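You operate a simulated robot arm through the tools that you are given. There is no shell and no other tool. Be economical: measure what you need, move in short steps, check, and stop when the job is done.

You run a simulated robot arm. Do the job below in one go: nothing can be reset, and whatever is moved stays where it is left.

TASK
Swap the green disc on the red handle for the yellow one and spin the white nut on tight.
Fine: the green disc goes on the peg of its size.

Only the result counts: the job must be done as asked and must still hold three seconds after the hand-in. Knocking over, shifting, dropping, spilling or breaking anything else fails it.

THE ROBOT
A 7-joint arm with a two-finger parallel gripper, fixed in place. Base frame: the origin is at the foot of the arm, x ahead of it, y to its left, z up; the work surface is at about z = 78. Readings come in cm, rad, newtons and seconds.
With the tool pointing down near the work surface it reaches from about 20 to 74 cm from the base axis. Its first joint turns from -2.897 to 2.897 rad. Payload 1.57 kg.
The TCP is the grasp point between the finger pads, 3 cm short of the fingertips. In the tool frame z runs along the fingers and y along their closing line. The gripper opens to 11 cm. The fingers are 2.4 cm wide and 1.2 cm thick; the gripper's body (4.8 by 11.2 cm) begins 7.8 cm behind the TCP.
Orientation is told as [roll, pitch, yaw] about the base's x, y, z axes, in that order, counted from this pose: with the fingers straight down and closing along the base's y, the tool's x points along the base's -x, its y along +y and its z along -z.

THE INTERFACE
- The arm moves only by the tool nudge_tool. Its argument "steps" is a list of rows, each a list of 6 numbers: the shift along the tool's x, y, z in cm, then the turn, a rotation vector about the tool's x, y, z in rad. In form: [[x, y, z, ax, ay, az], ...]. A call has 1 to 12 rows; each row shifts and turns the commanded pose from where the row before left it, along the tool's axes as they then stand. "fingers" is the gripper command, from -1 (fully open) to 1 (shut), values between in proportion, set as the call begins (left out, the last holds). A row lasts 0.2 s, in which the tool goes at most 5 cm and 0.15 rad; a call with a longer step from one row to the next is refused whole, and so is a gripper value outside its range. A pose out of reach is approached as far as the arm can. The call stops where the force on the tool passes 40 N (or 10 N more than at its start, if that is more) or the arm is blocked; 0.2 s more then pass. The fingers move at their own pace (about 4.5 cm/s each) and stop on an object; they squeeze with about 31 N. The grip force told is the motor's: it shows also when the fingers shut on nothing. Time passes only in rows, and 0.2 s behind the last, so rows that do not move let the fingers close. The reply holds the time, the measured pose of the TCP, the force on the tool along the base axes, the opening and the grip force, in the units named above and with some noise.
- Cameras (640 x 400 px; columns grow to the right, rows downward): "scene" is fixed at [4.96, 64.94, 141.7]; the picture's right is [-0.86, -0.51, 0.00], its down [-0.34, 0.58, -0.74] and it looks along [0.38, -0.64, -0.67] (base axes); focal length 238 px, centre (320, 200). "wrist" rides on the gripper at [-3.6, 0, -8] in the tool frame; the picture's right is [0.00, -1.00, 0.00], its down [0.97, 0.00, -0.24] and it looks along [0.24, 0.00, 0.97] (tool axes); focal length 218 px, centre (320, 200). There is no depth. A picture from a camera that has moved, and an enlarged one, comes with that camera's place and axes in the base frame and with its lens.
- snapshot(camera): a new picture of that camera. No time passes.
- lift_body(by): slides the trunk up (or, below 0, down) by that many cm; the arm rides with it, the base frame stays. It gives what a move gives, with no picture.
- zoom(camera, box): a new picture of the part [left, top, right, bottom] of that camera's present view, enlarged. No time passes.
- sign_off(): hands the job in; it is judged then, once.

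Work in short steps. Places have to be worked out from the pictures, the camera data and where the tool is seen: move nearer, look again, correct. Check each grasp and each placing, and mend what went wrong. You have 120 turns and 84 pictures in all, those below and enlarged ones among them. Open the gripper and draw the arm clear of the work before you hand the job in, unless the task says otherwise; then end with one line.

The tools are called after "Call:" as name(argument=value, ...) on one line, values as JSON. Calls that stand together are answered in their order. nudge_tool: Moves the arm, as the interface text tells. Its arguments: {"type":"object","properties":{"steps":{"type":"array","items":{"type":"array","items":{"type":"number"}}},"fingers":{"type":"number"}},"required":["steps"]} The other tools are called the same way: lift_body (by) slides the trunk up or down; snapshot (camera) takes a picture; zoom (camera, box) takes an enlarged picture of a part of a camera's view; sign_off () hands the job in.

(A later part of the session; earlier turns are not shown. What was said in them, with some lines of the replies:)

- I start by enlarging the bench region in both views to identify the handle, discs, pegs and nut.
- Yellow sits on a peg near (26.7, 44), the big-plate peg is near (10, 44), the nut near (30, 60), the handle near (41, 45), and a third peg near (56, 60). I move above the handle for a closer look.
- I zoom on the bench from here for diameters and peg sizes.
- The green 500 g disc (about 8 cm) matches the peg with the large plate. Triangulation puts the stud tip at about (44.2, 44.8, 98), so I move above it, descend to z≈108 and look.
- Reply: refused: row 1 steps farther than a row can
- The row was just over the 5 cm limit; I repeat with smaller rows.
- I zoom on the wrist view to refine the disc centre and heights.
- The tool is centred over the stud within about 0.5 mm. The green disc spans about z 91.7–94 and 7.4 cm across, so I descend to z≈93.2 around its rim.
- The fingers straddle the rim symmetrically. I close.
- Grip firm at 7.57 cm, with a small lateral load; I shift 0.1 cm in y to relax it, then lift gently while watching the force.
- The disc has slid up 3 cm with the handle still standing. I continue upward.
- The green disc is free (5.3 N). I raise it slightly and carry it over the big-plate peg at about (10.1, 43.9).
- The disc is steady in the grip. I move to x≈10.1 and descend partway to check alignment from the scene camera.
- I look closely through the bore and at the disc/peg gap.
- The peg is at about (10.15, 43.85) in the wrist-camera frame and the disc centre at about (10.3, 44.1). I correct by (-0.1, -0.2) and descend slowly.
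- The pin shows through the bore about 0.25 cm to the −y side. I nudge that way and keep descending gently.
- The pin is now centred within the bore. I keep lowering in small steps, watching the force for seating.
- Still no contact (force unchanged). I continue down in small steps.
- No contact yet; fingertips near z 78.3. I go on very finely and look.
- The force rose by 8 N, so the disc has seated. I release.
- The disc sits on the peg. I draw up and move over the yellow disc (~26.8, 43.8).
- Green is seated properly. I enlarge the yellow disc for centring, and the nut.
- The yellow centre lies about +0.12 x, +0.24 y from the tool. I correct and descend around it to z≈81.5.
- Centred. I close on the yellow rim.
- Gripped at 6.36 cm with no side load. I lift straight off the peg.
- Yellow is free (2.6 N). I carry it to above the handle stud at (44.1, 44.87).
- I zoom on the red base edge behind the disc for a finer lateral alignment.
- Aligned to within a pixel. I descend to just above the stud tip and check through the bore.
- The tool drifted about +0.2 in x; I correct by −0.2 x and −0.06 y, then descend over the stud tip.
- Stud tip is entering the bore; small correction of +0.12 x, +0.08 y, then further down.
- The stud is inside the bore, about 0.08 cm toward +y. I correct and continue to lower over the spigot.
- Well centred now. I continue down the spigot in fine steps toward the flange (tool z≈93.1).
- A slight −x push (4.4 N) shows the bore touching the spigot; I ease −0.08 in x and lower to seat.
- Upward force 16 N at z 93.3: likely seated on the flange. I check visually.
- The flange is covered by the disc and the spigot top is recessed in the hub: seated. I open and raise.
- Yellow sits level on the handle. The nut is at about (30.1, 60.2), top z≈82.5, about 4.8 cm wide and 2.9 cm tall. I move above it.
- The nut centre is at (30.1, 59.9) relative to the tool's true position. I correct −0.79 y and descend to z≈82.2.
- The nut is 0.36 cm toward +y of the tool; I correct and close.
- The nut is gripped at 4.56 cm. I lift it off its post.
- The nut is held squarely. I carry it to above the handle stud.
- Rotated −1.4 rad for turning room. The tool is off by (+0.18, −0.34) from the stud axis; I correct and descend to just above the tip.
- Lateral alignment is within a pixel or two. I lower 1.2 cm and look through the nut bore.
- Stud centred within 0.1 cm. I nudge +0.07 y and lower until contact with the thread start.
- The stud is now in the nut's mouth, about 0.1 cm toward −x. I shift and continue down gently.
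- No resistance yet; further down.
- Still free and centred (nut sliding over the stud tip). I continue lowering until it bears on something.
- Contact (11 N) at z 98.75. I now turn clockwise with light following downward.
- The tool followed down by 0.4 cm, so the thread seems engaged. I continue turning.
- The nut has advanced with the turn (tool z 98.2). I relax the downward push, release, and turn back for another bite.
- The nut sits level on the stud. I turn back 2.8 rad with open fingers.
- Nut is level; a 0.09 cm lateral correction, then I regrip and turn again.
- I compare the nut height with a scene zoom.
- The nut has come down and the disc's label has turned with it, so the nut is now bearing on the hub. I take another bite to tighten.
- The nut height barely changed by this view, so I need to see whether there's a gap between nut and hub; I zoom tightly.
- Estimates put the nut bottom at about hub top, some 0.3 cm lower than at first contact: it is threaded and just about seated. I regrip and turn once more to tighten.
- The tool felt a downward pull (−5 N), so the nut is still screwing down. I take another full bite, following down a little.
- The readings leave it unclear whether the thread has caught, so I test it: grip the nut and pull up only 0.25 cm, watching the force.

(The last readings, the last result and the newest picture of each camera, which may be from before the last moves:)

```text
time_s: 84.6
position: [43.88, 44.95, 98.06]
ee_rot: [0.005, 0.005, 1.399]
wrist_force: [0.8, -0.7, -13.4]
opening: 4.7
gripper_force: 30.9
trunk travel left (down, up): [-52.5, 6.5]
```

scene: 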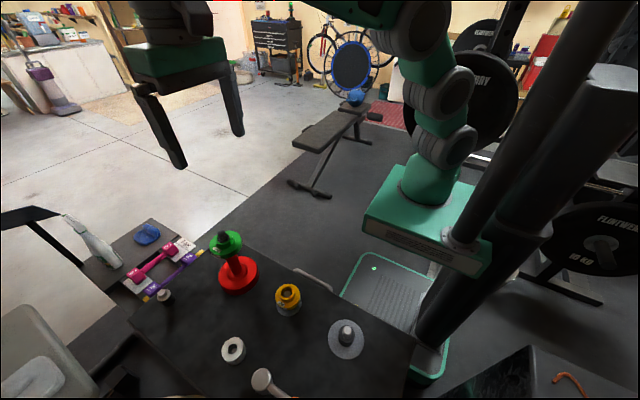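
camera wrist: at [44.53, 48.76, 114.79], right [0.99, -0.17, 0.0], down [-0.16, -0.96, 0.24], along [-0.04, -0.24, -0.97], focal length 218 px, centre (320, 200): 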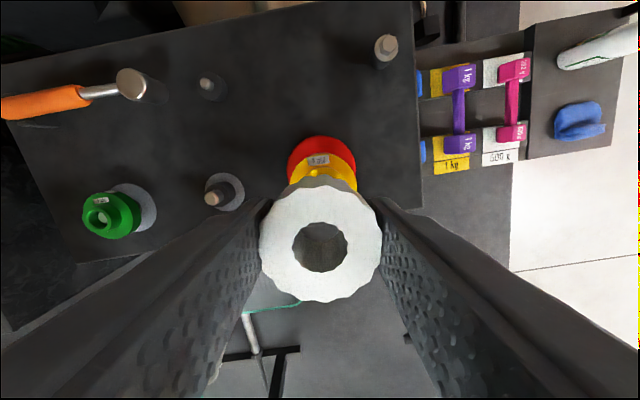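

The pull met 13 N at 0.25 cm without the nut moving: it is threaded on. I restore the height and turn the next bite in two halves, watching forces.

Call:
nudge_tool(steps=[[0, 0, 0.25, 0, 0, 0], [0, 0, 0, 0, 0, 0.14], [0, 0, 0, 0, 0, 0.14], [0, 0, 0, 0, 0, 0.14], [0, 0, 0, 0, 0, 0.14], [0, 0, 0, 0, 0, 0.14], [0, 0, 0, 0, 0, 0.14], [0, 0, 0, 0, 0, 0.14], [0, 0, 0, 0, 0, 0.14], [0, 0, 0, 0, 0, 0.14], [0, 0, 0, 0, 0, 0.14], [0, 0, 0, 0, 0, 0]])

Call:
nudge_tool(steps=[[0, 0, 0, 0, 0, 0.14], [0, 0, 0, 0, 0, 0.14], [0, 0, 0, 0, 0, 0.14], [0, 0, 0, 0, 0, 0.14], [0, 0, 0, 0, 0, 0.14], [0, 0, 0, 0, 0, 0.14], [0, 0, 0, 0, 0, 0.14], [0, 0, 0, 0, 0, 0.14], [0, 0, 0, 0, 0, 0.14], [0, 0, 0, 0, 0, 0.14], [0, 0, 0, 0, 0, 0]])

Call:
zoom(camera="scene", box=[205, 215, 275, 305])

```text
time_s: 87.2
position: [43.94, 44.96, 97.94]
ee_rot: [0.0, -0.001, -0.002]
wrist_force: [-0.4, 1.0, 2.5]
opening: 4.49
gripper_force: 31.0
trunk travel left (down, up): [-52.5, 6.5]
```

```text
time_s: 89.6
position: [43.98, 45.03, 97.92]
ee_rot: [-0.001, -0.002, -1.402]
wrist_force: [0.6, 0.9, 4.7]
opening: 4.52
gripper_force: 31.1
trunk travel left (down, up): [-52.5, 6.5]
```

```text
4.44 times, centred on (240, 260) of scene
camera zoom: at [4.96, 64.94, 141.7], right [-0.86, -0.51, 0.0], down [-0.34, 0.58, -0.74], along [0.38, -0.64, -0.67], focal length 1058 px, centre (676, -67)
```

zoom: 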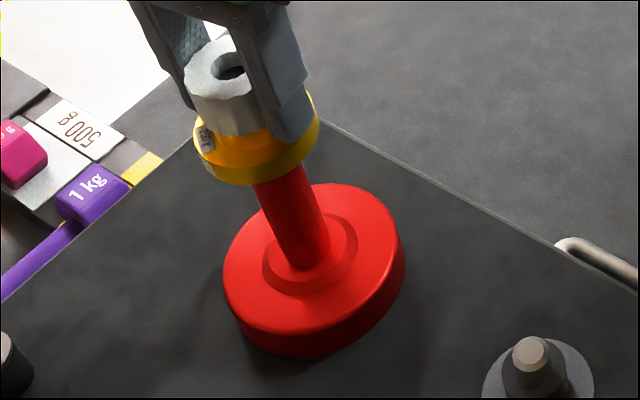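

The disc now turns fully with the nut and there's no more descent over two bites: the nut clamps disc and handle together. I give one last tightening turn while pressing down to keep the handle from turning along.

Call:
nudge_tool(steps=[[0, 0, 0.2, 0, 0, 0], [0, 0, 0.2, 0, 0, 0], [0, 0, 0, 0, 0, 0.12], [0, 0, 0, 0, 0, 0.12], [0, 0, 0, 0, 0, 0.12], [0, 0, 0, 0, 0, 0.12], [0, 0, 0, 0, 0, 0.12], [0, 0, 0, 0, 0, 0.12], [0, 0, 0, 0, 0, 0]])

Call:
zoom(camera="scene", box=[205, 215, 275, 305])

```text
time_s: 91.6
position: [44.03, 44.94, 97.43]
ee_rot: [-0.001, -0.003, -2.124]
wrist_force: [1.2, -0.2, 1.6]
opening: 4.67
gripper_force: 30.8
trunk travel left (down, up): [-52.5, 6.5]
```

```text
4.44 times, centred on (240, 260) of scene
camera zoom: at [4.96, 64.94, 141.7], right [-0.86, -0.51, 0.0], down [-0.34, 0.58, -0.74], along [0.38, -0.64, -0.67], focal length 1058 px, centre (676, -67)
```

zoom: 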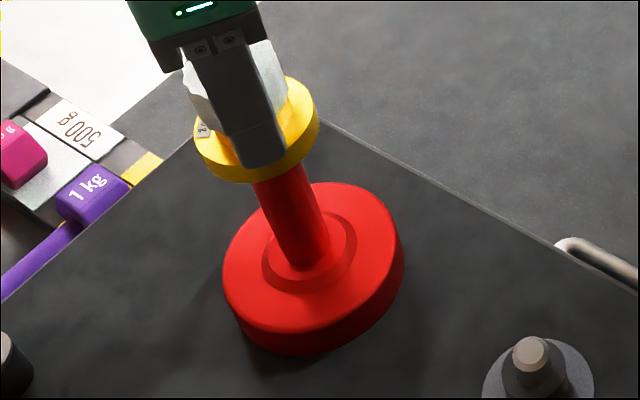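

With the handle held down, the fingers slipped on the nut instead of turning it further: it is tight. I open and draw the arm up clear.

Call:
nudge_tool(steps=[[0, 0, 0, 0, 0, 0], [0, 0, 0, 0, 0, 0], [0, 0, 0, 0, 0, 0], [0, 0, 0, 0, 0, 0]], fingers=-1)

Call:
nudge_tool(steps=[[0, 0, -1, 0, 0, 0], [0, 0, -3, 0, 0, 0], [0, 0, -4, 0, 0, 0], [0, 0, -4, 0, 0, 0], [0, 0, -4, 0, 0, 0], [0, 0, -4, 0, 0, 0], [0, 0, 0, 0, 0, 0]])

Call:
zoom(camera="scene", box=[205, 215, 275, 265])

Call:
zoom(camera="scene", box=[120, 200, 420, 400])

```text
time_s: 92.6
position: [43.95, 45.0, 97.58]
ee_rot: [-0.001, -0.001, -2.12]
wrist_force: [0.3, 0.2, -0.2]
opening: 11.0
gripper_force: 0.0
trunk travel left (down, up): [-52.5, 6.5]
```

```text
time_s: 94.2
position: [43.93, 44.99, 117.5]
ee_rot: [0.0, 0.001, -2.121]
wrist_force: [-0.2, -0.6, 0.4]
opening: 10.99
gripper_force: 0.1
trunk travel left (down, up): [-52.5, 6.5]
```

```text
8.00 times, centred on (240, 240) of scene
camera zoom: at [4.96, 64.94, 141.7], right [-0.86, -0.51, 0.0], down [-0.34, 0.58, -0.74], along [0.38, -0.64, -0.67], focal length 1904 px, centre (960, -120)
```

zoom: 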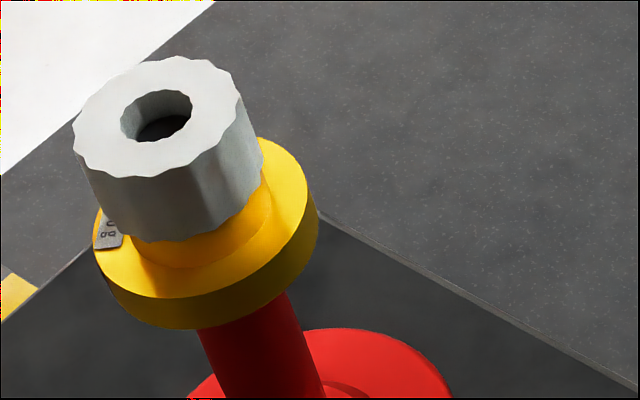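

```text
2.00 times, centred on (270, 300) of scene
camera zoom: at [4.96, 64.94, 141.7], right [-0.86, -0.51, 0.0], down [-0.34, 0.58, -0.74], along [0.38, -0.64, -0.67], focal length 476 px, centre (420, 0)
```

zoom: 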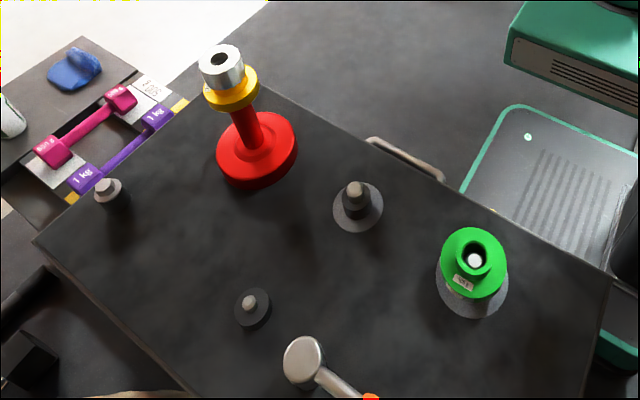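

The nut sits flush and level on the yellow disc's hub, green is on the large-plate peg, and nothing else has moved. The arm is clear, so I hand in.

Call:
sign_off()

```text
The job is handed in.
```

I put the yellow disc on the red handle and spun the white nut on until the fingers slipped on it. The green disc is on the peg with the large plate, and the arm is open and clear of the work.
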